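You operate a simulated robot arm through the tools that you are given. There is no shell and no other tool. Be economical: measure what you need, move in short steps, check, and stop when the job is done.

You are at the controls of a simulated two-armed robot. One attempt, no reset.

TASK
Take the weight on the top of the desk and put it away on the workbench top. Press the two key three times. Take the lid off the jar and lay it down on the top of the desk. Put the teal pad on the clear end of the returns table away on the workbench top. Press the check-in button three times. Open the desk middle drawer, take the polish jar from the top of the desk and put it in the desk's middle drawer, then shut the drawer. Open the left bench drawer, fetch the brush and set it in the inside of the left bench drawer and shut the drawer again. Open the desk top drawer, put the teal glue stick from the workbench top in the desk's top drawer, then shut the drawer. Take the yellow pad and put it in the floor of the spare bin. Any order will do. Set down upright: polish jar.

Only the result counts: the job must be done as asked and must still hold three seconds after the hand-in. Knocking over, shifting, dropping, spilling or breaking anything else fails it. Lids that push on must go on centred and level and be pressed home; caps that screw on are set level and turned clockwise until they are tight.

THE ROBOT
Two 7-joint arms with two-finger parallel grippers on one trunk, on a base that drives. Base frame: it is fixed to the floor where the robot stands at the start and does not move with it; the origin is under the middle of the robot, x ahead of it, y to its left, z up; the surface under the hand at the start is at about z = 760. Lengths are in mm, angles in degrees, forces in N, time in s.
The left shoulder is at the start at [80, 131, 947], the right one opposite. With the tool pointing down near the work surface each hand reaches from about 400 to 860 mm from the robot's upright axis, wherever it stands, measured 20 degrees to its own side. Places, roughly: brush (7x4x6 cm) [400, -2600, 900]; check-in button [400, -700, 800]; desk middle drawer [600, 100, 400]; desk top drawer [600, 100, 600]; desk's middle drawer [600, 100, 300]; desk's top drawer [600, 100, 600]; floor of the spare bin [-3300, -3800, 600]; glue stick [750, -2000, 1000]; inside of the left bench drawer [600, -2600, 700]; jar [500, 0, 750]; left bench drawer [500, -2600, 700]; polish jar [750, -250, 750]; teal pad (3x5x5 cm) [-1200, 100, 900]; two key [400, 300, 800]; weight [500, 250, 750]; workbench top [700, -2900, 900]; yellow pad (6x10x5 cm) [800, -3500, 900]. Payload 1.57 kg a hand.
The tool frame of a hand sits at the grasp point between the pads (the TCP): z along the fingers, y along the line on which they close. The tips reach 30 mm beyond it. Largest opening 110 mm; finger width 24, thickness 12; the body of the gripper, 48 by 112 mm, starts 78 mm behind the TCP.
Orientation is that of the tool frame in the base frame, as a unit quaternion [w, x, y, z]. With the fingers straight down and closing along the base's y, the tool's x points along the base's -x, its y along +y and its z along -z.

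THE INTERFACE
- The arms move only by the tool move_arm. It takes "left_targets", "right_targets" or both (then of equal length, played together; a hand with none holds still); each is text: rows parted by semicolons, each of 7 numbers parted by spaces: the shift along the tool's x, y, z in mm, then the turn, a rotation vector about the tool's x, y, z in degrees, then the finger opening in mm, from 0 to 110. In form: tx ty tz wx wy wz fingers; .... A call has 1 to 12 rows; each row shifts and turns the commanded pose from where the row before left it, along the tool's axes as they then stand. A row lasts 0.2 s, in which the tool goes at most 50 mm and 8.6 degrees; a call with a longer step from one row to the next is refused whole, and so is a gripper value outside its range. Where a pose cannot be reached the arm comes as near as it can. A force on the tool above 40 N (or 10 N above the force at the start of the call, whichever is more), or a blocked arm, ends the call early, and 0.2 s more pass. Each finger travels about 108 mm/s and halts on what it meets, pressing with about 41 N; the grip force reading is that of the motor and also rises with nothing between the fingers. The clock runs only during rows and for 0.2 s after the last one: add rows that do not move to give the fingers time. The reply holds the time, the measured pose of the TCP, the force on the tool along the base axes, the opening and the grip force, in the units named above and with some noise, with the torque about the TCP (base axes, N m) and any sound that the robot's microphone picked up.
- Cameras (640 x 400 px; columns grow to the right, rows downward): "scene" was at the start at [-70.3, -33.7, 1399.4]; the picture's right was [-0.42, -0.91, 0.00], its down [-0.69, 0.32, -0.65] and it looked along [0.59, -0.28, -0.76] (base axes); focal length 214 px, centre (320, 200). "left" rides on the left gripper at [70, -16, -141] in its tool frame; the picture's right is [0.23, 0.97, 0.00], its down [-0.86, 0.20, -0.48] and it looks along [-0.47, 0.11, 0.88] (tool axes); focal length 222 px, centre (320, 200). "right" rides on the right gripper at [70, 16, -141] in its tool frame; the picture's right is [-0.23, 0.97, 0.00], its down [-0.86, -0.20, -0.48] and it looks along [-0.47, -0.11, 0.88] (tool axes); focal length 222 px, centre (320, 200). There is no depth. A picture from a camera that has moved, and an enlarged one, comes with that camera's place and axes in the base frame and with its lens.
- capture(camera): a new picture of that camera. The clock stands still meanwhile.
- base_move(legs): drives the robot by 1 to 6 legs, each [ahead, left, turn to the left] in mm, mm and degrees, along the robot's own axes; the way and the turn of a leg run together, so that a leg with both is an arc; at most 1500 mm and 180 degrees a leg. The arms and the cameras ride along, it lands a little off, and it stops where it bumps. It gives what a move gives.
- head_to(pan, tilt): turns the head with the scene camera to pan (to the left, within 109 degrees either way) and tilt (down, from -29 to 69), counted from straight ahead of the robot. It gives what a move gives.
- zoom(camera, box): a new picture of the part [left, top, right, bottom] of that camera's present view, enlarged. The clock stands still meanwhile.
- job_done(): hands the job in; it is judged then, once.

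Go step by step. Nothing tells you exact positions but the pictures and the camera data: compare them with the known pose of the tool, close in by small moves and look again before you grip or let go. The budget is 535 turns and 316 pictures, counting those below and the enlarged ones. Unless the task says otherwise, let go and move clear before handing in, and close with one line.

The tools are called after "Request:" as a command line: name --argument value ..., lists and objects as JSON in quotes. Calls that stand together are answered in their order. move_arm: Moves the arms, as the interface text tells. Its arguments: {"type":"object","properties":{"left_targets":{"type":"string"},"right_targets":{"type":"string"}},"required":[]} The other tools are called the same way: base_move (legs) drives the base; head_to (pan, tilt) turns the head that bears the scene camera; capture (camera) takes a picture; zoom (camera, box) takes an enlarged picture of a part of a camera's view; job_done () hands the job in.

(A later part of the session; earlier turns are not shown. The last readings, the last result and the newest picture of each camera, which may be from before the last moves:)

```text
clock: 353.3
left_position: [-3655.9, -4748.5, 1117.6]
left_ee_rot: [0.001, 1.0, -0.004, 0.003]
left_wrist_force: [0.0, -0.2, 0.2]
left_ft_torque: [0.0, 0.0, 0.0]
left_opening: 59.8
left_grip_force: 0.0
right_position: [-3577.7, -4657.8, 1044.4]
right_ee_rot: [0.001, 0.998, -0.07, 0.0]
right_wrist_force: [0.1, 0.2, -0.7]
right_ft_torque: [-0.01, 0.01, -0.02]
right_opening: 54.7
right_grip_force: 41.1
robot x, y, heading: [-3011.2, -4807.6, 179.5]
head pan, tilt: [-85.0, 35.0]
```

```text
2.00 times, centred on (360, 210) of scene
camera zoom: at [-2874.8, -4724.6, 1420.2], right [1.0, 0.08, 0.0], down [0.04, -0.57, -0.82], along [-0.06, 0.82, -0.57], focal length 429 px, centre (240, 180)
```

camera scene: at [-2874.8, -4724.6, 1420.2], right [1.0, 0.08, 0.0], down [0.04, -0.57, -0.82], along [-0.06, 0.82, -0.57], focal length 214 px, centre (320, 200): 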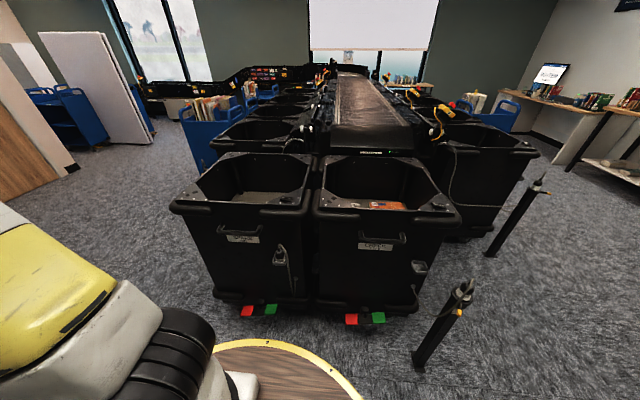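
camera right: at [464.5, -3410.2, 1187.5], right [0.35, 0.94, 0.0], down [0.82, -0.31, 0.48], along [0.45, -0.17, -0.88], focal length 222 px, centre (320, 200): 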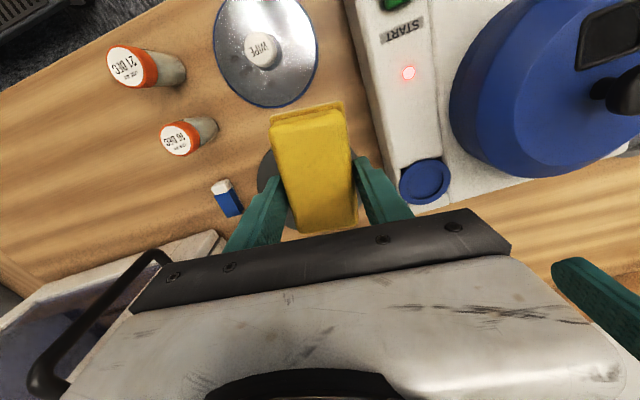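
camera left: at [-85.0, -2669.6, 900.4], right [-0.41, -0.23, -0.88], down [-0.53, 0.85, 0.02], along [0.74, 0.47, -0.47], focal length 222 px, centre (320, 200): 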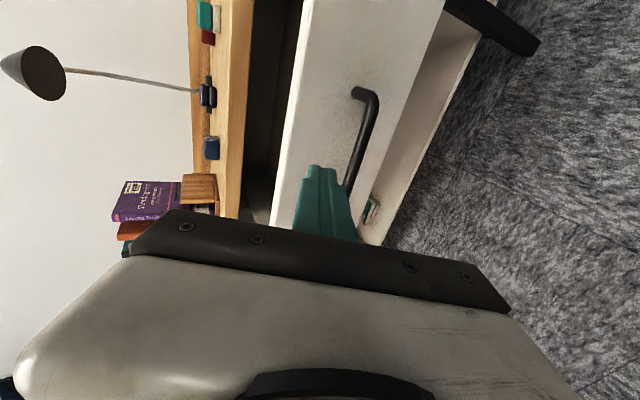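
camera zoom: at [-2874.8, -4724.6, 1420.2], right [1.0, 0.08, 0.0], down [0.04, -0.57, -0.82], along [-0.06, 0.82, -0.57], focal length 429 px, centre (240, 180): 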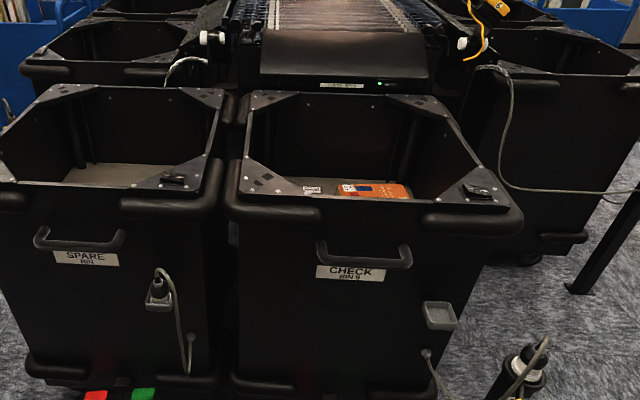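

The bin labelled SPARE BIN is the western one, opening roughly centred at [-3270,-3800], rim z≈900. Turn to face it.

Request:
base_move --legs '[[0, 0, -89.5], [0, 400, 0], [230, 0, 0]]'

Request:
head_to --pan -5 --tilt 45

Request:
capture --camera "scene"

Request:
capture --camera "right"

```text
clock: 360.9
left_position: [-3365.6, -3935.9, 1117.7]
left_ee_rot: [0.004, 0.715, -0.7, 0.002]
left_wrist_force: [0.7, -1.2, 0.1]
left_ft_torque: [0.0, 0.01, 0.01]
left_opening: 60.0
left_grip_force: 0.0
right_position: [-3274.5, -4013.2, 1044.8]
right_ee_rot: [-0.001, -0.667, 0.745, 0.0]
right_wrist_force: [0.2, 0.4, -0.6]
right_ft_torque: [0.01, 0.01, -0.03]
right_opening: 54.6
right_grip_force: 40.8
robot x, y, heading: [-3411.5, -4590.4, 90.9]
head pan, tilt: [-85.0, 35.0]
```

```text
clock: 362.4
left_position: [-3366.5, -3937.4, 1116.8]
left_ee_rot: [0.003, 0.714, -0.7, 0.002]
left_wrist_force: [0.4, -0.3, 0.6]
left_ft_torque: [-0.03, 0.05, -0.01]
left_opening: 60.0
left_grip_force: 0.0
right_position: [-3273.3, -4012.2, 1045.7]
right_ee_rot: [0.0, -0.667, 0.745, 0.0]
right_wrist_force: [-0.7, 0.0, -0.5]
right_ft_torque: [0.01, 0.03, -0.01]
right_opening: 55.0
right_grip_force: 41.2
robot x, y, heading: [-3412.0, -4587.0, 91.2]
head pan, tilt: [-5.0, 45.0]
```

```text
144 pictures are left
camera scene: at [-3403.2, -4647.4, 1405.4], right [1.0, -0.07, 0.0], down [-0.05, -0.71, -0.71], along [0.05, 0.71, -0.71], focal length 214 px, centre (320, 200)
```

scene: 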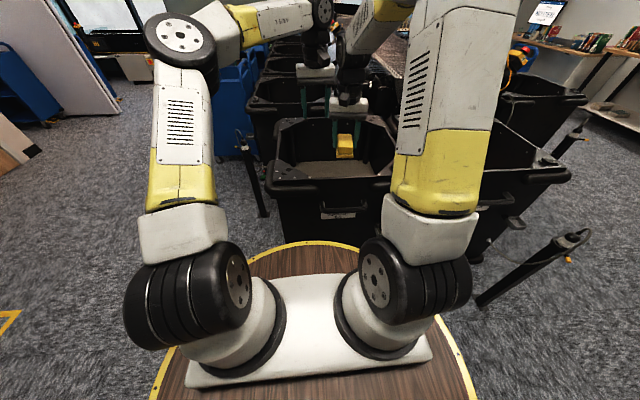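

```text
143 pictures are left
camera right: at [-3298.6, -4079.1, 1187.0], right [-0.94, 0.33, 0.0], down [0.29, 0.83, 0.48], along [0.16, 0.45, -0.88], focal length 222 px, centre (320, 200)
```

right: 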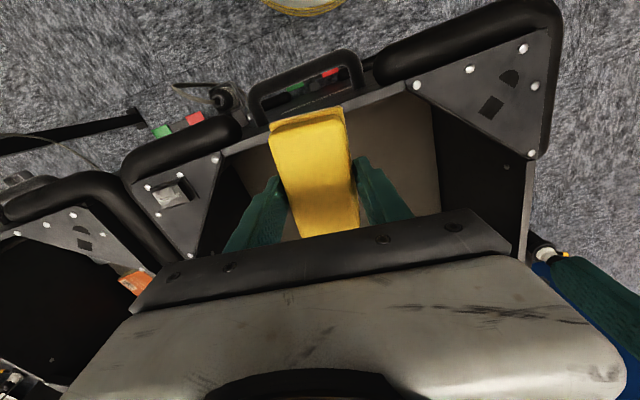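

Request:
base_move --legs '[[105, 0, 0]]'

Request:
move_arm --right_targets "0 0 30 0 0 0 30;0 0 40 0 0 0 30;0 0 40 0 0 0 30;0 0 0 0 0 0 30"

Request:
capture --camera "right"

Request:
zoom --camera "scene" --box '[240, 60, 440, 185]'

```text
clock: 363.6
left_position: [-3367.8, -3833.1, 1117.3]
left_ee_rot: [0.003, 0.715, -0.7, 0.002]
left_wrist_force: [-1.3, -0.2, 0.5]
left_ft_torque: [0.01, 0.01, 0.0]
left_opening: 60.0
left_grip_force: 0.0
right_position: [-3276.2, -3909.8, 1044.8]
right_ee_rot: [-0.001, -0.667, 0.745, 0.0]
right_wrist_force: [-0.5, 0.1, -1.3]
right_ft_torque: [0.03, -0.01, 0.0]
right_opening: 55.0
right_grip_force: 41.1
robot x, y, heading: [-3407.6, -4483.2, 90.7]
head pan, tilt: [-5.0, 45.0]
```

```text
clock: 364.6
left_position: [-3368.6, -3834.1, 1117.3]
left_ee_rot: [0.002, 0.714, -0.7, 0.001]
left_wrist_force: [-0.4, -0.4, 0.2]
left_ft_torque: [-0.01, -0.02, -0.04]
left_opening: 59.9
left_grip_force: 0.1
right_position: [-3275.9, -3908.2, 934.2]
right_ee_rot: [0.0, -0.666, 0.746, 0.0]
right_wrist_force: [0.5, 0.7, 0.6]
right_ft_torque: [0.01, 0.01, 0.02]
right_opening: 54.9
right_grip_force: 41.0
robot x, y, heading: [-3414.1, -4485.8, 90.9]
head pan, tilt: [-5.0, 45.0]
```

```text
142 pictures are left
camera right: at [-3300.6, -3975.2, 1076.9], right [-0.94, 0.33, 0.0], down [0.29, 0.83, 0.48], along [0.16, 0.45, -0.88], focal length 222 px, centre (320, 200)
```

right: 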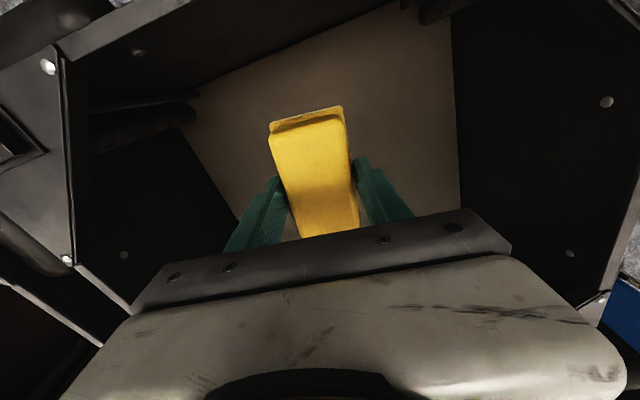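

```text
3.20 times, centred on (340, 122) of scene
camera zoom: at [-3405.1, -4543.6, 1405.4], right [1.0, -0.07, 0.0], down [-0.05, -0.71, -0.71], along [0.05, 0.71, -0.71], focal length 686 px, centre (256, 448)
```

zoom: 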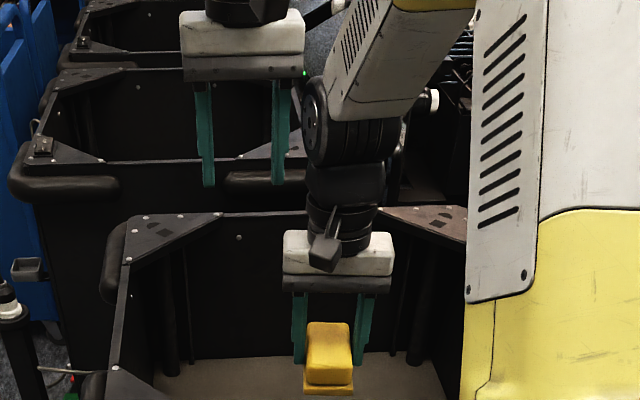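

Request:
move_arm --right_targets "0 0 40 0 0 0 30;0 0 40 0 0 0 30;0 0 40 0 0 0 30;0 0 40 0 0 0 30;0 0 0 0 0 0 30"

Request:
capture --camera "right"

Request:
zoom --camera "scene" --box '[240, 60, 440, 185]'

```text
clock: 365.8
left_position: [-3369.2, -3833.6, 1117.1]
left_ee_rot: [0.003, 0.715, -0.7, 0.002]
left_wrist_force: [0.4, -0.5, 0.6]
left_ft_torque: [0.0, 0.02, 0.0]
left_opening: 59.8
left_grip_force: 0.2
right_position: [-3276.5, -3907.9, 775.6]
right_ee_rot: [-0.001, -0.667, 0.745, 0.0]
right_wrist_force: [-0.1, 0.1, -0.2]
right_ft_torque: [0.0, 0.0, 0.0]
right_opening: 54.9
right_grip_force: 40.7
robot x, y, heading: [-3413.4, -4487.9, 91.1]
head pan, tilt: [-5.0, 45.0]
```

```text
140 pictures are left
camera right: at [-3300.4, -3973.7, 918.0], right [-0.94, 0.33, 0.0], down [0.29, 0.83, 0.48], along [0.16, 0.45, -0.88], focal length 222 px, centre (320, 200)
```

right: 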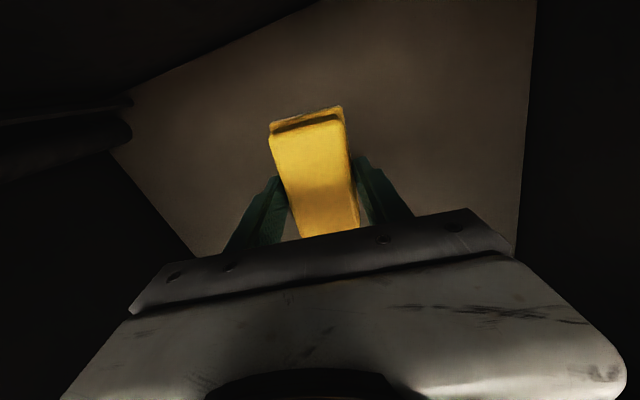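

```text
3.20 times, centred on (340, 122) of scene
camera zoom: at [-3405.1, -4543.6, 1405.4], right [1.0, -0.07, 0.0], down [-0.05, -0.71, -0.71], along [0.05, 0.71, -0.71], focal length 686 px, centre (256, 448)
```

zoom: 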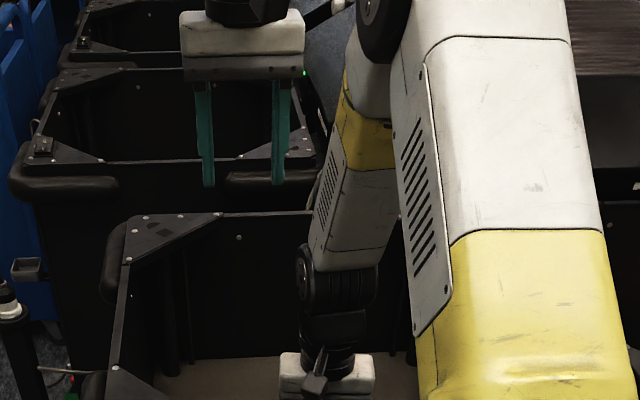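

Request:
move_arm --right_targets "0 0 35 0 0 0 30;0 0 20 0 0 0 30;0 0 10 0 0 0 30;0 0 6 0 0 0 30;0 0 0 0 0 0 30"

Request:
capture --camera "right"

```text
clock: 367.0
left_position: [-3367.8, -3833.4, 1116.8]
left_ee_rot: [0.003, 0.715, -0.699, 0.002]
left_wrist_force: [0.1, -0.1, 0.3]
left_ft_torque: [0.0, 0.03, 0.0]
left_opening: 60.0
left_grip_force: 0.1
right_position: [-3277.0, -3908.1, 706.3]
right_ee_rot: [0.0, -0.667, 0.745, 0.0]
right_wrist_force: [0.6, -0.3, -1.0]
right_ft_torque: [-0.03, 0.0, -0.02]
right_opening: 54.7
right_grip_force: 41.0
robot x, y, heading: [-3415.4, -4487.3, 90.6]
head pan, tilt: [-5.0, 45.0]
```

```text
138 pictures are left
camera right: at [-3301.1, -3975.2, 847.0], right [-0.94, 0.33, 0.0], down [0.29, 0.83, 0.48], along [0.16, 0.45, -0.88], focal length 222 px, centre (320, 200)
```

right: 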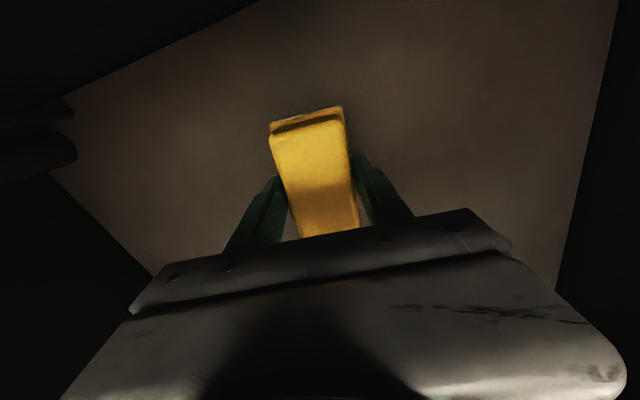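

Request:
move_arm --right_targets "0 0 6 0 0 0 30;0 0 5 0 0 0 30;0 0 5 0 0 0 30;0 0 5 0 0 0 30;0 0 5 0 0 0 30;0 0 0 0 0 0 30"

```text
clock: 368.4
left_position: [-3367.2, -3833.4, 1117.4]
left_ee_rot: [0.003, 0.715, -0.7, 0.002]
left_wrist_force: [0.1, 0.6, -0.4]
left_ft_torque: [0.02, 0.04, 0.02]
left_opening: 60.0
left_grip_force: 0.1
right_position: [-3276.8, -3909.1, 677.4]
right_ee_rot: [0.0, -0.666, 0.746, 0.0]
right_wrist_force: [0.2, -1.0, 4.4]
right_ft_torque: [-0.19, -0.05, 0.02]
right_opening: 54.8
right_grip_force: 41.2
robot x, y, heading: [-3413.7, -4485.0, 90.9]
head pan, tilt: [-5.0, 45.0]
```

Contact. Release the pad and lift straight out.

Request:
move_arm --right_targets "0 0 1.5 0 0 0 45;0 0 0 0 0 0 65;0 0 0 0 0 0 85;0 0 0 0 0 0 85;0 0 -25 0 0 0 85;0 0 -40 0 0 0 85;0 0 -45 0 0 0 85;0 0 -45 0 0 0 85;0 0 -45 0 0 0 85;0 0 -45 0 0 0 85"

Request:
capture --camera "right"

```text
clock: 370.6
left_position: [-3369.0, -3832.2, 1116.3]
left_ee_rot: [0.004, 0.714, -0.7, 0.002]
left_wrist_force: [-0.7, 0.0, -0.4]
left_ft_torque: [-0.04, 0.04, 0.02]
left_opening: 60.1
left_grip_force: 0.1
right_position: [-3277.8, -3909.1, 920.6]
right_ee_rot: [-0.002, -0.667, 0.745, -0.001]
right_wrist_force: [-0.8, -0.2, -1.1]
right_ft_torque: [-0.01, 0.0, 0.0]
right_opening: 85.3
right_grip_force: 0.1
robot x, y, heading: [-3408.4, -4485.3, 90.9]
head pan, tilt: [-5.0, 45.0]
```

```text
137 pictures are left
camera right: at [-3301.8, -3976.0, 1063.9], right [-0.94, 0.33, 0.0], down [0.29, 0.83, 0.48], along [0.16, 0.45, -0.88], focal length 222 px, centre (320, 200)
```

right: 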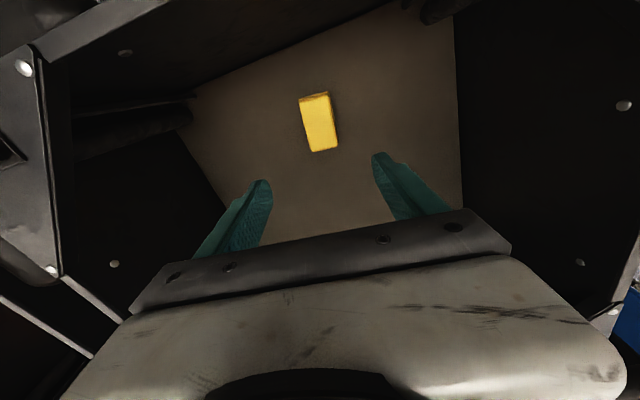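

The yellow pad lies on the spare bin's floor. Raise the hands and return eastward along the same lane.

Request:
move_arm --right_targets "0 0 -45 0 0 0 60;0 0 -45 0 0 0 60;0 0 -45 0 0 0 60;0 0 -45 0 0 0 60;0 0 -20 0 0 0 60"

Request:
base_move --legs '[[-330, 0, 0], [0, -1200, 0], [0, -1200, 0]]'

Request:
head_to --pan 0 --tilt 30

Request:
capture --camera "scene"

```text
clock: 371.8
left_position: [-3368.5, -3833.2, 1117.3]
left_ee_rot: [0.003, 0.714, -0.7, 0.002]
left_wrist_force: [0.3, 0.0, -0.4]
left_ft_torque: [-0.02, 0.02, -0.03]
left_opening: 60.1
left_grip_force: 0.1
right_position: [-3276.8, -3909.2, 1122.5]
right_ee_rot: [-0.001, -0.667, 0.745, -0.001]
right_wrist_force: [-0.2, 0.4, -0.3]
right_ft_torque: [-0.02, 0.0, -0.04]
right_opening: 59.9
right_grip_force: 0.1
robot x, y, heading: [-3411.8, -4484.2, 90.8]
head pan, tilt: [-5.0, 45.0]
```

```text
clock: 385.4
left_position: [-951.1, -4125.1, 1117.2]
left_ee_rot: [0.004, 0.712, -0.703, 0.002]
left_wrist_force: [0.6, -0.3, -0.1]
left_ft_torque: [-0.02, 0.02, -0.01]
left_opening: 60.0
left_grip_force: 0.0
right_position: [-859.2, -4200.8, 1122.4]
right_ee_rot: [0.0, -0.664, 0.748, 0.0]
right_wrist_force: [0.3, 0.6, 0.2]
right_ft_torque: [0.02, 0.0, 0.0]
right_opening: 59.7
right_grip_force: 0.0
robot x, y, heading: [-999.6, -4772.0, 90.6]
head pan, tilt: [-5.0, 45.0]
```

```text
clock: 386.1
left_position: [-951.0, -4124.8, 1117.0]
left_ee_rot: [0.003, 0.712, -0.702, 0.001]
left_wrist_force: [0.0, -1.0, 1.1]
left_ft_torque: [0.0, 0.0, 0.02]
left_opening: 60.2
left_grip_force: 0.1
right_position: [-858.3, -4200.9, 1122.1]
right_ee_rot: [0.0, -0.665, 0.747, 0.001]
right_wrist_force: [-0.4, 0.9, -0.5]
right_ft_torque: [0.01, 0.01, -0.02]
right_opening: 59.9
right_grip_force: 0.0
robot x, y, heading: [-998.7, -4774.9, 90.6]
head pan, tilt: [0.0, 30.0]
```

```text
136 pictures are left
camera scene: at [-998.6, -4824.8, 1427.9], right [1.0, 0.01, 0.0], down [0.01, -0.5, -0.87], along [-0.01, 0.87, -0.5], focal length 214 px, centre (320, 200)
```

scene: 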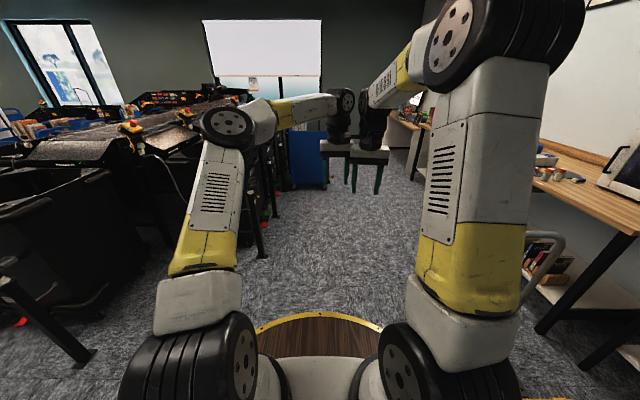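

Request:
base_move --legs '[[1000, 0, 0], [950, 0, 0], [0, 0, -90.6]]'

Request:
base_move --legs '[[600, 0, 0], [0, 720, 0]]'

Request:
head_to --pan 0 --tilt 30

Request:
capture --camera "scene"

```text
clock: 399.6
left_position: [-375.5, -2869.5, 1117.3]
left_ee_rot: [-0.004, -0.014, 1.0, 0.001]
left_wrist_force: [-0.8, 0.8, 0.3]
left_ft_torque: [0.08, 0.02, -0.02]
left_opening: 59.9
left_grip_force: 0.1
right_position: [-449.7, -2961.2, 1121.4]
right_ee_rot: [0.0, 0.051, 0.999, 0.0]
right_wrist_force: [0.4, 0.5, -0.3]
right_ft_torque: [-0.03, -0.01, -0.05]
right_opening: 59.7
right_grip_force: 0.2
robot x, y, heading: [-1026.6, -2829.6, 1.6]
head pan, tilt: [0.0, 30.0]
```

```text
clock: 406.6
left_position: [190.7, -2121.0, 1117.5]
left_ee_rot: [-0.004, -0.019, 1.0, 0.001]
left_wrist_force: [-0.6, -0.1, -0.5]
left_ft_torque: [-0.03, -0.01, -0.04]
left_opening: 60.0
left_grip_force: 0.2
right_position: [118.3, -2215.1, 1122.3]
right_ee_rot: [0.0, 0.049, 0.999, 0.0]
right_wrist_force: [0.6, 0.2, 0.1]
right_ft_torque: [-0.01, 0.02, -0.02]
right_opening: 59.9
right_grip_force: 0.1
robot x, y, heading: [-459.1, -2086.2, 2.1]
head pan, tilt: [0.0, 30.0]
```

```text
clock: 407.1
left_position: [192.1, -2121.3, 1117.1]
left_ee_rot: [-0.003, -0.019, 1.0, 0.001]
left_wrist_force: [0.0, -0.3, -0.1]
left_ft_torque: [-0.01, 0.01, 0.01]
left_opening: 59.8
left_grip_force: 0.1
right_position: [117.8, -2214.1, 1121.0]
right_ee_rot: [0.0, 0.048, 0.999, 0.0]
right_wrist_force: [-0.8, 0.6, -0.2]
right_ft_torque: [-0.02, -0.01, -0.02]
right_opening: 60.1
right_grip_force: 0.0
robot x, y, heading: [-462.9, -2088.4, 1.9]
head pan, tilt: [0.0, 30.0]
```

```text
135 pictures are left
camera scene: at [-509.5, -2089.8, 1428.0], right [0.03, -1.0, 0.0], down [-0.5, -0.02, -0.87], along [0.87, 0.03, -0.5], focal length 214 px, centre (320, 200)
```

scene: 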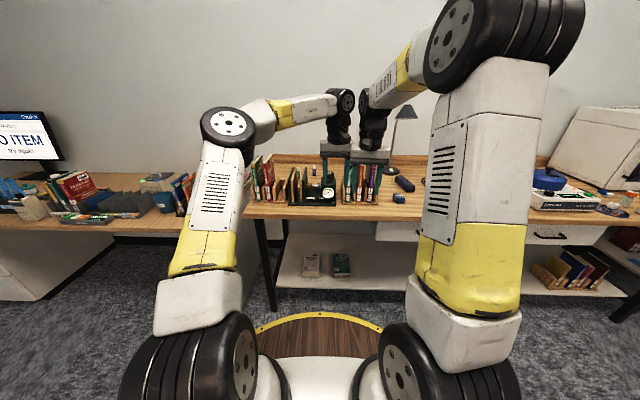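

Request:
move_arm --left_targets "0 45 0 0 0 0 60;0 45 0 0 0 0 60;0 45 0 0 0 0 60;0 45 0 0 0 0 60;0 45 0 0 0 0 60" --right_targets "0 -40 0 0 0 0 60;0 -40 0 0 0 0 60;0 -40 0 0 0 0 60;0 0 0 0 0 0 60;0 0 0 0 0 0 60"

Request:
zoom --camera "scene" --box '[230, 130, 430, 255]'

```text
clock: 408.4
left_position: [183.7, -1897.5, 1118.2]
left_ee_rot: [-0.004, -0.017, 1.0, 0.0]
left_wrist_force: [-0.3, -0.7, 0.8]
left_ft_torque: [0.02, 0.02, -0.01]
left_opening: 59.7
left_grip_force: 0.1
right_position: [107.1, -2335.2, 1121.1]
right_ee_rot: [0.0, 0.048, 0.999, 0.0]
right_wrist_force: [-0.7, -1.3, -0.2]
right_ft_torque: [0.05, 0.0, -0.01]
right_opening: 60.0
right_grip_force: 0.0
robot x, y, heading: [-458.0, -2087.7, 1.9]
head pan, tilt: [0.0, 30.0]
```

```text
3.20 times, centred on (330, 192) of scene
camera zoom: at [-509.4, -2090.2, 1428.0], right [0.03, -1.0, 0.0], down [-0.5, -0.02, -0.87], along [0.87, 0.03, -0.5], focal length 686 px, centre (288, 224)
```

zoom: 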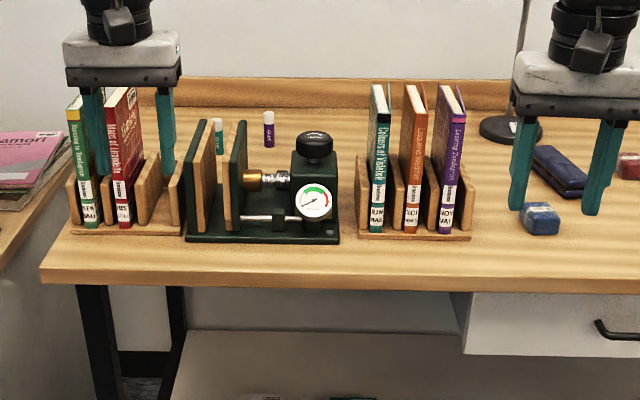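

The teal glue stick stands behind the book press near [744,-1912]. Move up to the bench so the right hand can look from above.

Request:
base_move --legs '[[0, 300, -1.9], [390, 0, 0]]'

Request:
capture --camera "right"

Request:
zoom --camera "scene" --box '[230, 130, 430, 255]'

```text
clock: 412.5
left_position: [580.2, -1615.5, 1118.8]
left_ee_rot: [-0.003, -0.001, 1.0, 0.0]
left_wrist_force: [-0.1, -0.4, 0.4]
left_ft_torque: [0.01, 0.0, -0.02]
left_opening: 60.2
left_grip_force: 0.0
right_position: [488.7, -2051.0, 1121.6]
right_ee_rot: [0.0, 0.065, 0.998, 0.001]
right_wrist_force: [-0.8, 0.3, -0.7]
right_ft_torque: [-0.01, 0.01, -0.03]
right_opening: 60.0
right_grip_force: 0.1
robot x, y, heading: [-68.1, -1784.6, 0.1]
head pan, tilt: [0.0, 30.0]
```

```text
133 pictures are left
camera right: at [421.5, -2023.8, 1263.2], right [0.35, 0.94, 0.0], down [0.82, -0.31, 0.48], along [0.45, -0.17, -0.88], focal length 222 px, centre (320, 200)
```

right: 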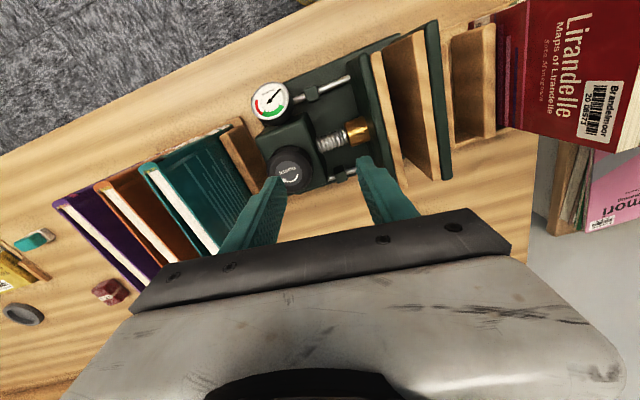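

```text
3.20 times, centred on (330, 192) of scene
camera zoom: at [-118.6, -1785.7, 1428.0], right [0.0, -1.0, 0.0], down [-0.5, 0.0, -0.87], along [0.87, 0.0, -0.5], focal length 686 px, centre (288, 224)
```

zoom: 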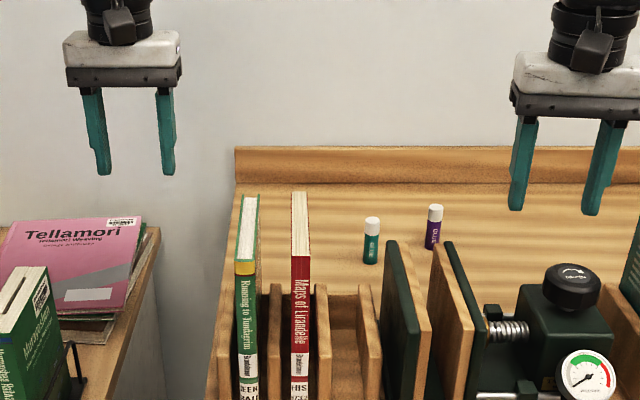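

Request:
base_move --legs '[[30, 0, 0]]'

Request:
move_arm --right_targets "-35.3 28.2 0 0 0 0 60;-35.3 28.2 0 0 0 0 60;-35.3 28.2 0 0 0 0 60;-35.3 28.2 0 0 0 0 60;-35.3 28.2 0 0 0 0 60;-35.3 28.2 0 0 0 0 60;0 0 40 0 0 0 60;0 0 40 0 0 0 60;0 0 0 0 0 0 60"

Request:
capture --camera "right"

Request:
zoom --camera "scene" --box '[230, 130, 430, 255]'

```text
clock: 413.3
left_position: [610.8, -1615.6, 1118.3]
left_ee_rot: [-0.004, -0.002, 1.0, 0.001]
left_wrist_force: [-1.0, -0.4, -0.9]
left_ft_torque: [0.01, -0.02, 0.01]
left_opening: 60.0
left_grip_force: 0.2
right_position: [518.7, -2049.9, 1121.2]
right_ee_rot: [0.0, 0.065, 0.998, 0.0]
right_wrist_force: [-0.2, -0.3, 0.8]
right_ft_torque: [-0.03, -0.01, -0.03]
right_opening: 59.8
right_grip_force: 0.1
robot x, y, heading: [-35.5, -1781.4, -0.2]
head pan, tilt: [0.0, 30.0]
```

```text
clock: 415.3
left_position: [611.9, -1615.3, 1117.5]
left_ee_rot: [-0.003, -0.002, 1.0, 0.0]
left_wrist_force: [0.3, 0.3, 0.2]
left_ft_torque: [-0.01, 0.0, 0.01]
left_opening: 59.9
left_grip_force: 0.2
right_position: [738.0, -1910.6, 1034.3]
right_ee_rot: [0.0, 0.064, 0.998, 0.0]
right_wrist_force: [-0.3, -0.2, 0.3]
right_ft_torque: [0.0, -0.01, -0.01]
right_opening: 59.8
right_grip_force: 0.1
right hand out of reach, approached as far as the arm can: row 6
robot x, y, heading: [-35.0, -1782.8, -0.3]
head pan, tilt: [0.0, 30.0]
```

```text
131 pictures are left
camera right: at [670.2, -1884.0, 1176.1], right [0.35, 0.94, 0.0], down [0.82, -0.31, 0.48], along [0.45, -0.17, -0.88], focal length 222 px, centre (320, 200)
```

right: 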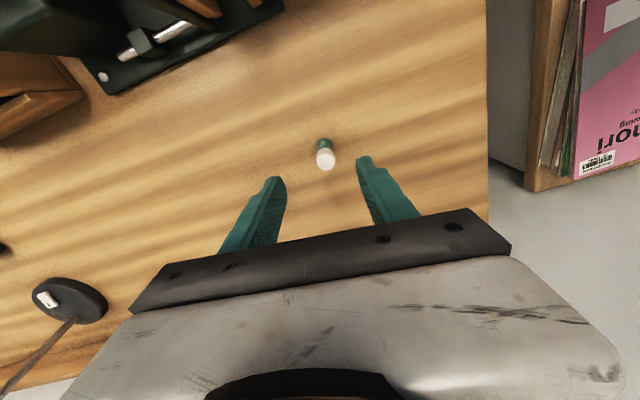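

```text
3.20 times, centred on (330, 192) of scene
camera zoom: at [-87.5, -1785.6, 1428.0], right [0.0, -1.0, 0.0], down [-0.5, 0.0, -0.87], along [0.87, 0.0, -0.5], focal length 686 px, centre (288, 224)
```

zoom: 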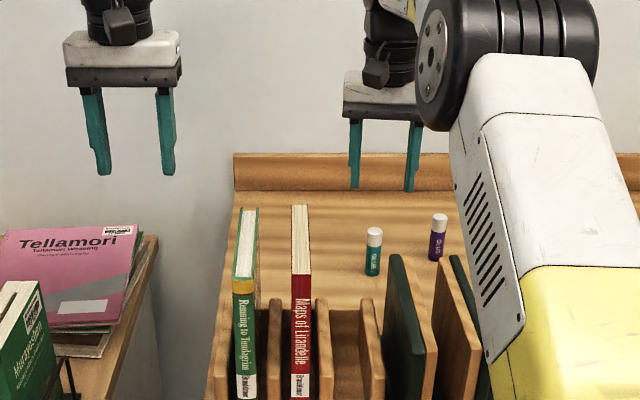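

Request:
move_arm --right_targets "0 0 40 0 0 0 60;0 0 30 0 0 0 60;0 0 0 0 0 0 60"

Request:
capture --camera "right"

```text
clock: 416.1
left_position: [612.2, -1615.7, 1119.5]
left_ee_rot: [-0.004, -0.002, 1.0, 0.001]
left_wrist_force: [0.2, -0.2, 0.4]
left_ft_torque: [-0.02, -0.02, -0.03]
left_opening: 60.2
left_grip_force: 0.1
right_position: [737.8, -1910.7, 966.6]
right_ee_rot: [-0.001, 0.064, 0.998, -0.001]
right_wrist_force: [-1.0, 0.5, 0.6]
right_ft_torque: [-0.04, -0.01, -0.01]
right_opening: 60.3
right_grip_force: 0.1
robot x, y, heading: [-38.2, -1784.9, 0.1]
head pan, tilt: [0.0, 30.0]
```

```text
129 pictures are left
camera right: at [670.4, -1884.6, 1108.2], right [0.35, 0.94, 0.0], down [0.82, -0.31, 0.48], along [0.45, -0.17, -0.88], focal length 222 px, centre (320, 200)
```

right: 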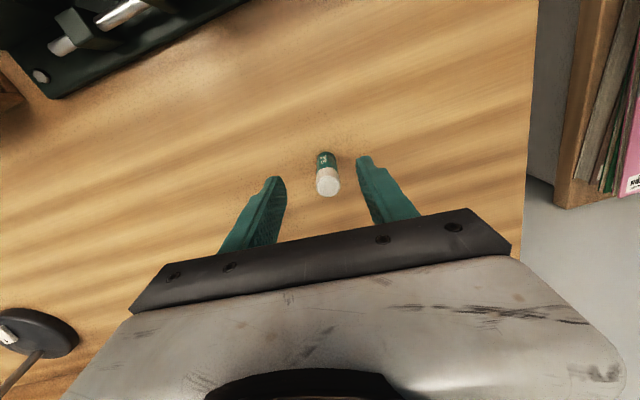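

Request:
move_arm --right_targets "-9.4 5 15 0 0 0 60;0 0 20 0 0 0 60;0 0 20 0 0 0 60;0 0 9 0 0 0 60;0 0 0 0 0 0 60"

Request:
capture --camera "right"

```text
clock: 417.3
left_position: [611.1, -1615.9, 1117.2]
left_ee_rot: [-0.003, -0.002, 1.0, 0.001]
left_wrist_force: [0.2, 0.9, 0.3]
left_ft_torque: [0.01, 0.01, 0.01]
left_opening: 59.9
left_grip_force: 0.1
right_position: [749.6, -1906.6, 900.7]
right_ee_rot: [0.0, 0.065, 0.998, -0.001]
right_wrist_force: [0.3, -0.3, 0.6]
right_ft_torque: [0.0, -0.01, 0.03]
right_opening: 60.3
right_grip_force: 0.2
robot x, y, heading: [-40.1, -1786.6, -0.0]
head pan, tilt: [0.0, 30.0]
```

```text
128 pictures are left
camera right: at [681.8, -1879.6, 1043.1], right [0.35, 0.94, 0.0], down [0.82, -0.31, 0.48], along [0.45, -0.17, -0.88], focal length 222 px, centre (320, 200)
```

right: 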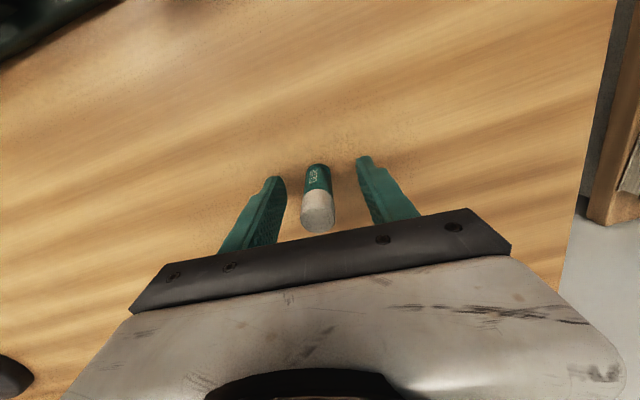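

Request:
move_arm --right_targets "0 0 0 0 0 0 45;0 0 0 0 0 0 30;0 0 0 0 0 0 20;0 0 0 0 0 0 10;0 0 0 0 0 0 10;0 0 -20 0 0 0 10;0 0 -45 0 0 0 10;0 0 -45 0 0 0 10;0 0 -45 0 0 0 10;0 0 -45 0 0 0 10;0 0 -20 0 0 0 10"

Request:
capture --camera "right"

```text
clock: 419.7
left_position: [611.9, -1615.7, 1117.5]
left_ee_rot: [-0.004, -0.002, 1.0, 0.001]
left_wrist_force: [0.6, 0.5, 0.2]
left_ft_torque: [-0.02, 0.0, -0.02]
left_opening: 60.0
left_grip_force: 0.1
right_position: [736.1, -1910.0, 1117.7]
right_ee_rot: [-0.001, 0.065, 0.998, 0.0]
right_wrist_force: [-0.2, -1.0, 1.5]
right_ft_torque: [-0.02, -0.06, 0.05]
right_opening: 20.5
right_grip_force: 34.1
right hand out of reach, approached as far as the arm can: row 10, 11
robot x, y, heading: [-39.1, -1783.7, -0.3]
head pan, tilt: [0.0, 30.0]
```

```text
127 pictures are left
camera right: at [668.6, -1882.8, 1260.7], right [0.35, 0.94, 0.0], down [0.82, -0.31, 0.48], along [0.45, -0.17, -0.88], focal length 222 px, centre (320, 200)
```

right: 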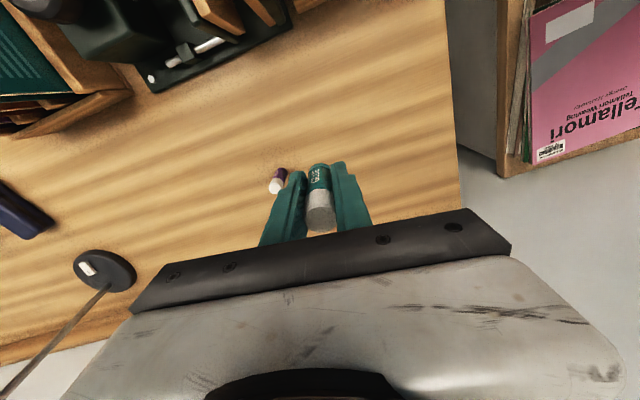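

Glue stick held. Retract, back off and drive north to the desk.

Request:
move_arm --right_targets "45 0 0 0 0 0 10;45 0 0 0 0 0 10;45 0 0 0 0 0 10;45 0 0 0 0 0 10;0 0 0 0 0 0 10"

Request:
base_move --legs '[[-400, 0, 0.2], [0, 900, 0], [0, 880, 0]]'

Request:
head_to --pan 10 --tilt 50

Request:
capture --camera "scene"

```text
clock: 420.9
left_position: [611.2, -1616.1, 1117.0]
left_ee_rot: [-0.004, -0.001, 1.0, 0.0]
left_wrist_force: [-0.3, 0.0, -0.8]
left_ft_torque: [0.0, -0.04, -0.02]
left_opening: 60.0
left_grip_force: 0.0
right_position: [556.4, -1883.4, 1116.7]
right_ee_rot: [0.0, 0.065, 0.998, 0.0]
right_wrist_force: [-0.4, 0.0, -0.7]
right_ft_torque: [-0.01, 0.03, 0.01]
right_opening: 20.4
right_grip_force: 33.9
robot x, y, heading: [-36.9, -1787.6, 0.2]
head pan, tilt: [0.0, 30.0]
```

```text
clock: 431.9
left_position: [191.9, 154.5, 1118.6]
left_ee_rot: [-0.004, -0.011, 1.0, 0.0]
left_wrist_force: [-0.6, -0.6, -1.0]
left_ft_torque: [0.02, 0.0, 0.0]
left_opening: 60.0
left_grip_force: 0.0
right_position: [142.3, -114.1, 1116.6]
right_ee_rot: [0.001, 0.056, 0.998, 0.0]
right_wrist_force: [-0.1, -0.5, -0.3]
right_ft_torque: [0.02, 0.0, -0.01]
right_opening: 20.5
right_grip_force: 33.9
robot x, y, heading: [-454.2, -27.7, 1.0]
head pan, tilt: [0.0, 30.0]
```

```text
clock: 432.7
left_position: [192.6, 155.3, 1119.1]
left_ee_rot: [-0.004, -0.01, 1.0, 0.0]
left_wrist_force: [0.6, 1.0, -0.6]
left_ft_torque: [0.01, 0.0, -0.01]
left_opening: 59.9
left_grip_force: 0.1
right_position: [141.7, -113.3, 1116.7]
right_ee_rot: [0.0, 0.055, 0.998, 0.0]
right_wrist_force: [-0.6, -0.3, 0.4]
right_ft_torque: [0.01, -0.03, 0.0]
right_opening: 20.3
right_grip_force: 34.2
robot x, y, heading: [-452.0, -25.0, 0.9]
head pan, tilt: [10.0, 50.0]
```

```text
126 pictures are left
camera scene: at [-519.2, -14.0, 1398.5], right [0.19, -0.98, 0.0], down [-0.75, -0.15, -0.64], along [0.63, 0.12, -0.77], focal length 214 px, centre (320, 200)
```

scene: 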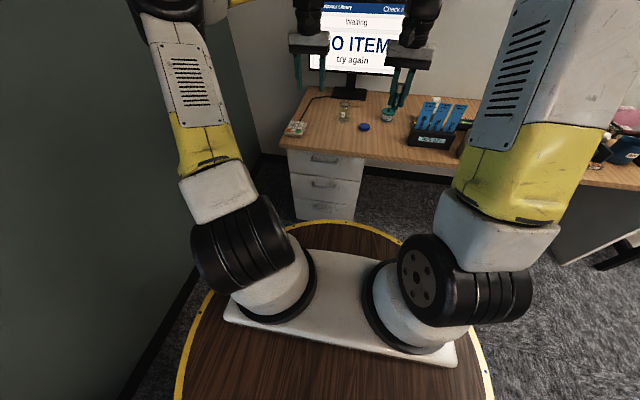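

Request:
base_move --legs '[[100, 25, -0.9]]'

Request:
move_arm --left_targets "0 0 0 0 0 -8.5 50;0 0 0 0 0 -8.5 50;0 0 0 0 0 -8.5 50;0 0 0 0 0 -8.5 50;0 0 0 0 0 -8.5 50;0 0 0 0 0 -8.5 50;0 0 0 0 0 -8.5 50;0 0 0 0 0 -8.5 50;0 0 0 0 0 -8.5 50;0 0 0 0 0 -8.5 50;0 0 0 0 0 -5 50" --right_targets "0 -25 0 0 0 -8.5 10;0 -25 0 0 0 -8.5 10;0 -25 0 0 0 -8.5 10;0 -25 0 0 0 -8.5 10;0 0 0 0 0 -8.5 10;0 0 0 0 0 -8.5 10;0 0 0 0 0 -8.5 10;0 0 0 0 0 -8.5 10;0 0 0 0 0 -8.5 10;0 0 0 0 0 -8.5 10;0 0 0 0 0 -8.5 10"

Request:
move_arm --left_targets "0 0 0 8.1 0 0 50;0 0 0 8.1 0 0 50;0 0 0 8.1 0 0 50;0 0 0 8.1 0 0 50;0 0 0 8.1 0 0 50;0 0 0 8.1 0 0 50;0 0 0 8.1 0 0 50;0 0 0 8.1 0 0 50"

Request:
capture --camera "left"

```text
clock: 433.9
left_position: [292.7, 171.2, 1118.8]
left_ee_rot: [-0.003, -0.003, 1.0, 0.001]
left_wrist_force: [0.4, 0.9, 0.6]
left_ft_torque: [0.0, -0.03, -0.01]
left_opening: 60.0
left_grip_force: 0.1
right_position: [238.4, -97.1, 1117.7]
right_ee_rot: [0.0, 0.065, 0.998, 0.0]
right_wrist_force: [0.0, -0.2, -0.2]
right_ft_torque: [-0.04, 0.0, 0.03]
right_opening: 20.5
right_grip_force: 34.2
robot x, y, heading: [-352.2, -1.0, 0.3]
head pan, tilt: [10.0, 50.0]
```

```text
clock: 436.3
left_position: [292.9, 170.7, 1118.2]
left_ee_rot: [0.002, 0.71, -0.704, -0.003]
left_wrist_force: [0.1, -0.3, 0.2]
left_ft_torque: [0.0, -0.01, -0.03]
left_opening: 50.0
left_grip_force: 0.0
right_position: [249.2, -195.6, 1116.8]
right_ee_rot: [-0.001, -0.684, 0.729, 0.0]
right_wrist_force: [1.0, 0.7, 0.1]
right_ft_torque: [-0.03, -0.01, -0.01]
right_opening: 20.3
right_grip_force: 34.0
robot x, y, heading: [-356.9, -3.1, 0.1]
head pan, tilt: [10.0, 50.0]
```

```text
clock: 438.1
left_position: [292.4, 172.3, 1118.6]
left_ee_rot: [-0.378, 0.6, -0.597, 0.376]
left_wrist_force: [-0.6, -0.4, 0.3]
left_ft_torque: [0.03, 0.01, 0.01]
left_opening: 50.1
left_grip_force: 0.1
right_position: [247.6, -195.6, 1116.9]
right_ee_rot: [0.0, -0.684, 0.73, 0.001]
right_wrist_force: [0.2, -0.4, -1.0]
right_ft_torque: [0.01, -0.03, 0.01]
right_opening: 20.4
right_grip_force: 34.2
robot x, y, heading: [-357.6, 3.9, 0.0]
head pan, tilt: [10.0, 50.0]
```

```text
125 pictures are left
camera left: at [172.3, 100.6, 1193.3], right [-0.42, -0.23, -0.88], down [-0.52, 0.85, 0.03], along [0.74, 0.47, -0.48], focal length 222 px, centre (320, 200)
```

left: 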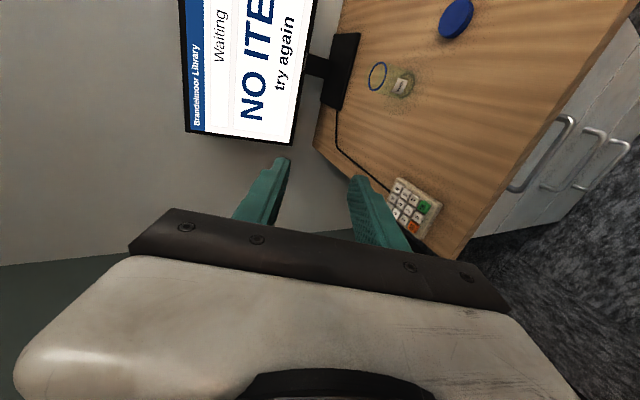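

Request:
move_arm --left_targets "4.6 42.4 14.7 0 0 0 50;4.6 42.4 14.7 0 0 0 50;4.6 42.4 14.7 0 0 0 50;4.6 42.4 14.7 0 0 0 50;4.6 42.4 14.7 0 0 0 50;4.6 42.4 14.7 0 0 0 50;4.6 42.4 14.7 0 0 0 50;4.6 42.4 14.7 0 0 0 50;4.6 42.4 14.7 0 0 0 45;0 0 0 0 0 0 45"

Request:
capture --camera "left"

Request:
zoom --camera "scene" --box '[250, 110, 410, 210]'

```text
clock: 440.3
left_position: [248.3, 131.1, 716.4]
left_ee_rot: [-0.379, 0.599, -0.597, 0.376]
left_wrist_force: [-0.8, 0.2, 0.2]
left_ft_torque: [-0.04, -0.01, -0.02]
left_opening: 44.8
left_grip_force: 0.1
right_position: [248.0, -195.8, 1116.5]
right_ee_rot: [0.0, -0.683, 0.73, 0.0]
right_wrist_force: [0.4, 1.1, -1.0]
right_ft_torque: [0.02, -0.04, -0.01]
right_opening: 20.4
right_grip_force: 34.0
robot x, y, heading: [-358.5, -1.0, 0.0]
head pan, tilt: [10.0, 50.0]
```

```text
124 pictures are left
camera left: at [128.3, 59.4, 792.1], right [-0.42, -0.23, -0.88], down [-0.52, 0.85, 0.03], along [0.74, 0.47, -0.48], focal length 222 px, centre (320, 200)
```

left: 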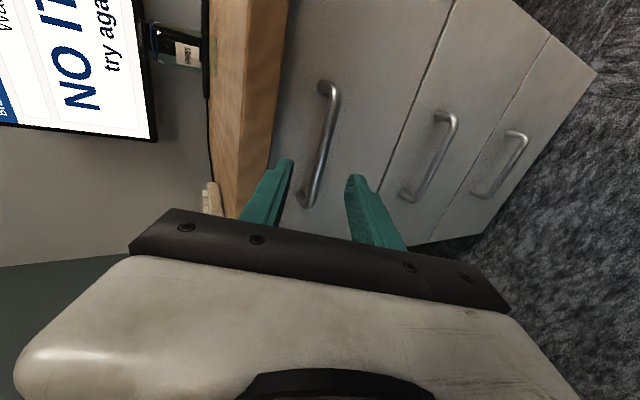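

```text
4.00 times, centred on (330, 160) of scene
camera zoom: at [-420.6, 13.1, 1398.5], right [0.18, -0.98, 0.0], down [-0.75, -0.13, -0.64], along [0.63, 0.11, -0.77], focal length 858 px, centre (280, 360)
```

zoom: 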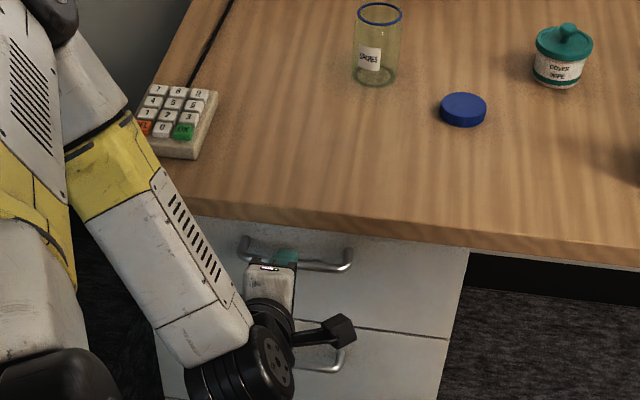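

Request:
move_arm --left_targets "0 -2 20 0 0 0 45;0 0 20 0 0 0 45;0 0 15 0 0 0 45;0 0 10 0 0 0 40;0 0 6 0 0 0 35;0 0 0 0 0 0 35"

Request:
capture --camera "left"

```text
clock: 441.7
left_position: [312.6, 129.5, 689.0]
left_ee_rot: [-0.377, 0.6, -0.598, 0.375]
left_wrist_force: [-0.1, 0.3, -0.2]
left_ft_torque: [-0.02, 0.03, -0.02]
left_opening: 35.0
left_grip_force: 0.3
right_position: [248.4, -195.9, 1117.3]
right_ee_rot: [0.0, -0.683, 0.73, -0.001]
right_wrist_force: [-0.4, 1.1, -0.4]
right_ft_torque: [0.01, -0.05, 0.02]
right_opening: 20.3
right_grip_force: 34.0
robot x, y, heading: [-355.2, 0.6, 0.0]
head pan, tilt: [10.0, 50.0]
```

```text
122 pictures are left
camera left: at [192.5, 59.4, 764.6], right [-0.42, -0.23, -0.88], down [-0.52, 0.85, 0.03], along [0.74, 0.47, -0.48], focal length 222 px, centre (320, 200)
```

left: 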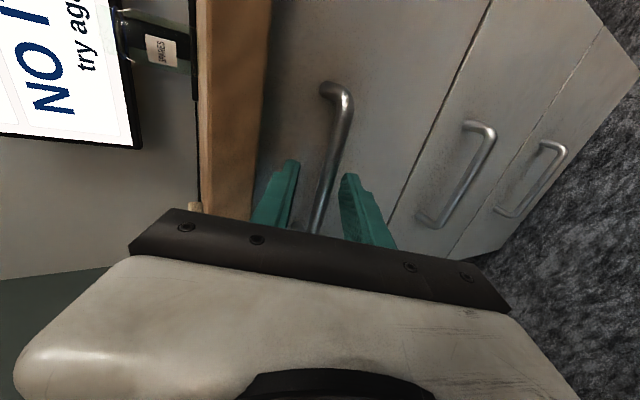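

Request:
move_arm --left_targets "0 2 0 0 0 0 25;0 0 0 0 0 0 15;0 0 0 0 0 0 5;0 0 0 0 0 0 0;0 0 0 0 0 0 0"

Request:
capture --camera "left"

```text
clock: 442.9
left_position: [310.6, 128.9, 685.0]
left_ee_rot: [-0.377, 0.601, -0.597, 0.375]
left_wrist_force: [-2.8, -0.2, -15.4]
left_ft_torque: [-0.2, 0.27, 0.22]
left_opening: 11.8
left_grip_force: 29.0
right_position: [247.7, -195.7, 1116.8]
right_ee_rot: [-0.001, -0.683, 0.73, 0.001]
right_wrist_force: [0.7, -0.7, -0.6]
right_ft_torque: [0.03, 0.01, -0.03]
right_opening: 20.2
right_grip_force: 33.7
robot x, y, heading: [-357.5, -0.5, -0.2]
head pan, tilt: [10.0, 50.0]
```

```text
121 pictures are left
camera left: at [191.0, 59.3, 761.3], right [-0.42, -0.23, -0.88], down [-0.52, 0.85, 0.03], along [0.74, 0.47, -0.48], focal length 222 px, centre (320, 200)
```

left: 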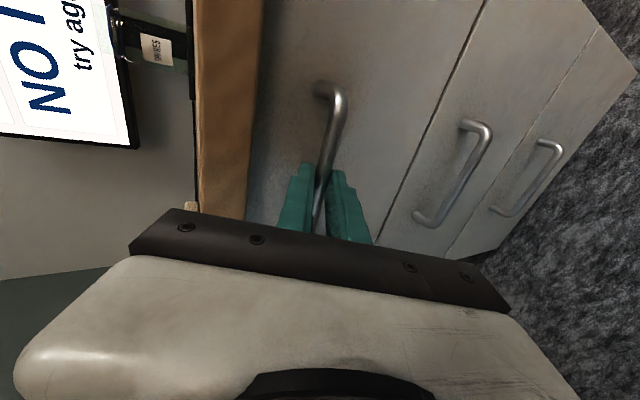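

Gripped. Relieve and pull the drawer with the base.

Request:
move_arm --left_targets "0 3 1.5 0 0 0 0;0 0 0 0 0 0 0"

Request:
base_move --legs '[[-130, 0, 0], [-120, 0, 0]]'

Request:
head_to --pan 5 --tilt 50

Request:
zoom --camera "scene" --box '[240, 90, 400, 190]'

```text
clock: 443.5
left_position: [312.5, 131.6, 684.7]
left_ee_rot: [-0.379, 0.599, -0.595, 0.377]
left_wrist_force: [-23.9, 0.8, 13.9]
left_ft_torque: [-0.36, -0.07, 0.29]
left_opening: 11.9
left_grip_force: 29.1
right_position: [247.2, -196.0, 1118.5]
right_ee_rot: [0.001, -0.683, 0.73, 0.0]
right_wrist_force: [-0.7, -0.2, -0.8]
right_ft_torque: [0.04, -0.02, 0.02]
right_opening: 20.3
right_grip_force: 34.0
robot x, y, heading: [-356.1, 0.2, 0.3]
head pan, tilt: [10.0, 50.0]
```

```text
clock: 445.6
left_position: [64.7, 130.8, 684.9]
left_ee_rot: [-0.38, 0.599, -0.596, 0.377]
left_wrist_force: [1.6, 5.6, 26.6]
left_ft_torque: [-0.46, -0.47, -0.25]
left_opening: 12.1
left_grip_force: 28.7
right_position: [-0.7, -196.2, 1116.8]
right_ee_rot: [0.0, -0.683, 0.73, 0.0]
right_wrist_force: [0.0, 0.5, 0.9]
right_ft_torque: [0.01, -0.03, 0.02]
right_opening: 20.1
right_grip_force: 34.4
robot x, y, heading: [-605.3, -0.1, -0.0]
head pan, tilt: [10.0, 50.0]
```

```text
clock: 446.3
left_position: [63.8, 130.5, 684.1]
left_ee_rot: [-0.379, 0.598, -0.597, 0.377]
left_wrist_force: [-0.4, -1.0, 5.4]
left_ft_torque: [-0.34, -0.05, -0.01]
left_opening: 11.8
left_grip_force: 29.9
right_position: [-1.2, -197.6, 1117.8]
right_ee_rot: [0.0, -0.683, 0.73, 0.0]
right_wrist_force: [-0.7, 0.6, -0.7]
right_ft_torque: [0.01, 0.0, 0.01]
right_opening: 20.2
right_grip_force: 33.5
robot x, y, heading: [-602.9, 0.7, 0.1]
head pan, tilt: [5.0, 50.0]
```

```text
4.00 times, centred on (320, 140) of scene
camera zoom: at [-669.3, 6.1, 1398.5], right [0.09, -1.0, 0.0], down [-0.76, -0.07, -0.64], along [0.64, 0.06, -0.77], focal length 858 px, centre (320, 440)
```

zoom: 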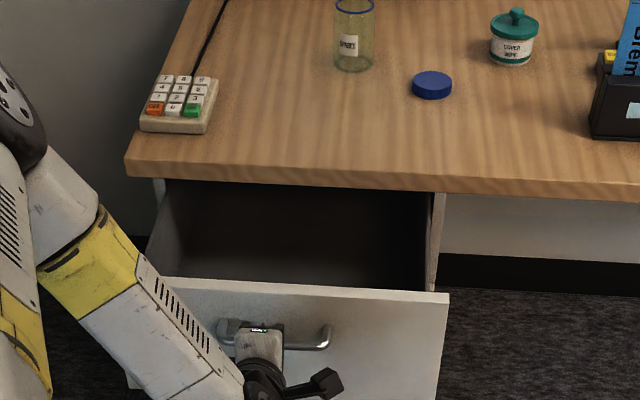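

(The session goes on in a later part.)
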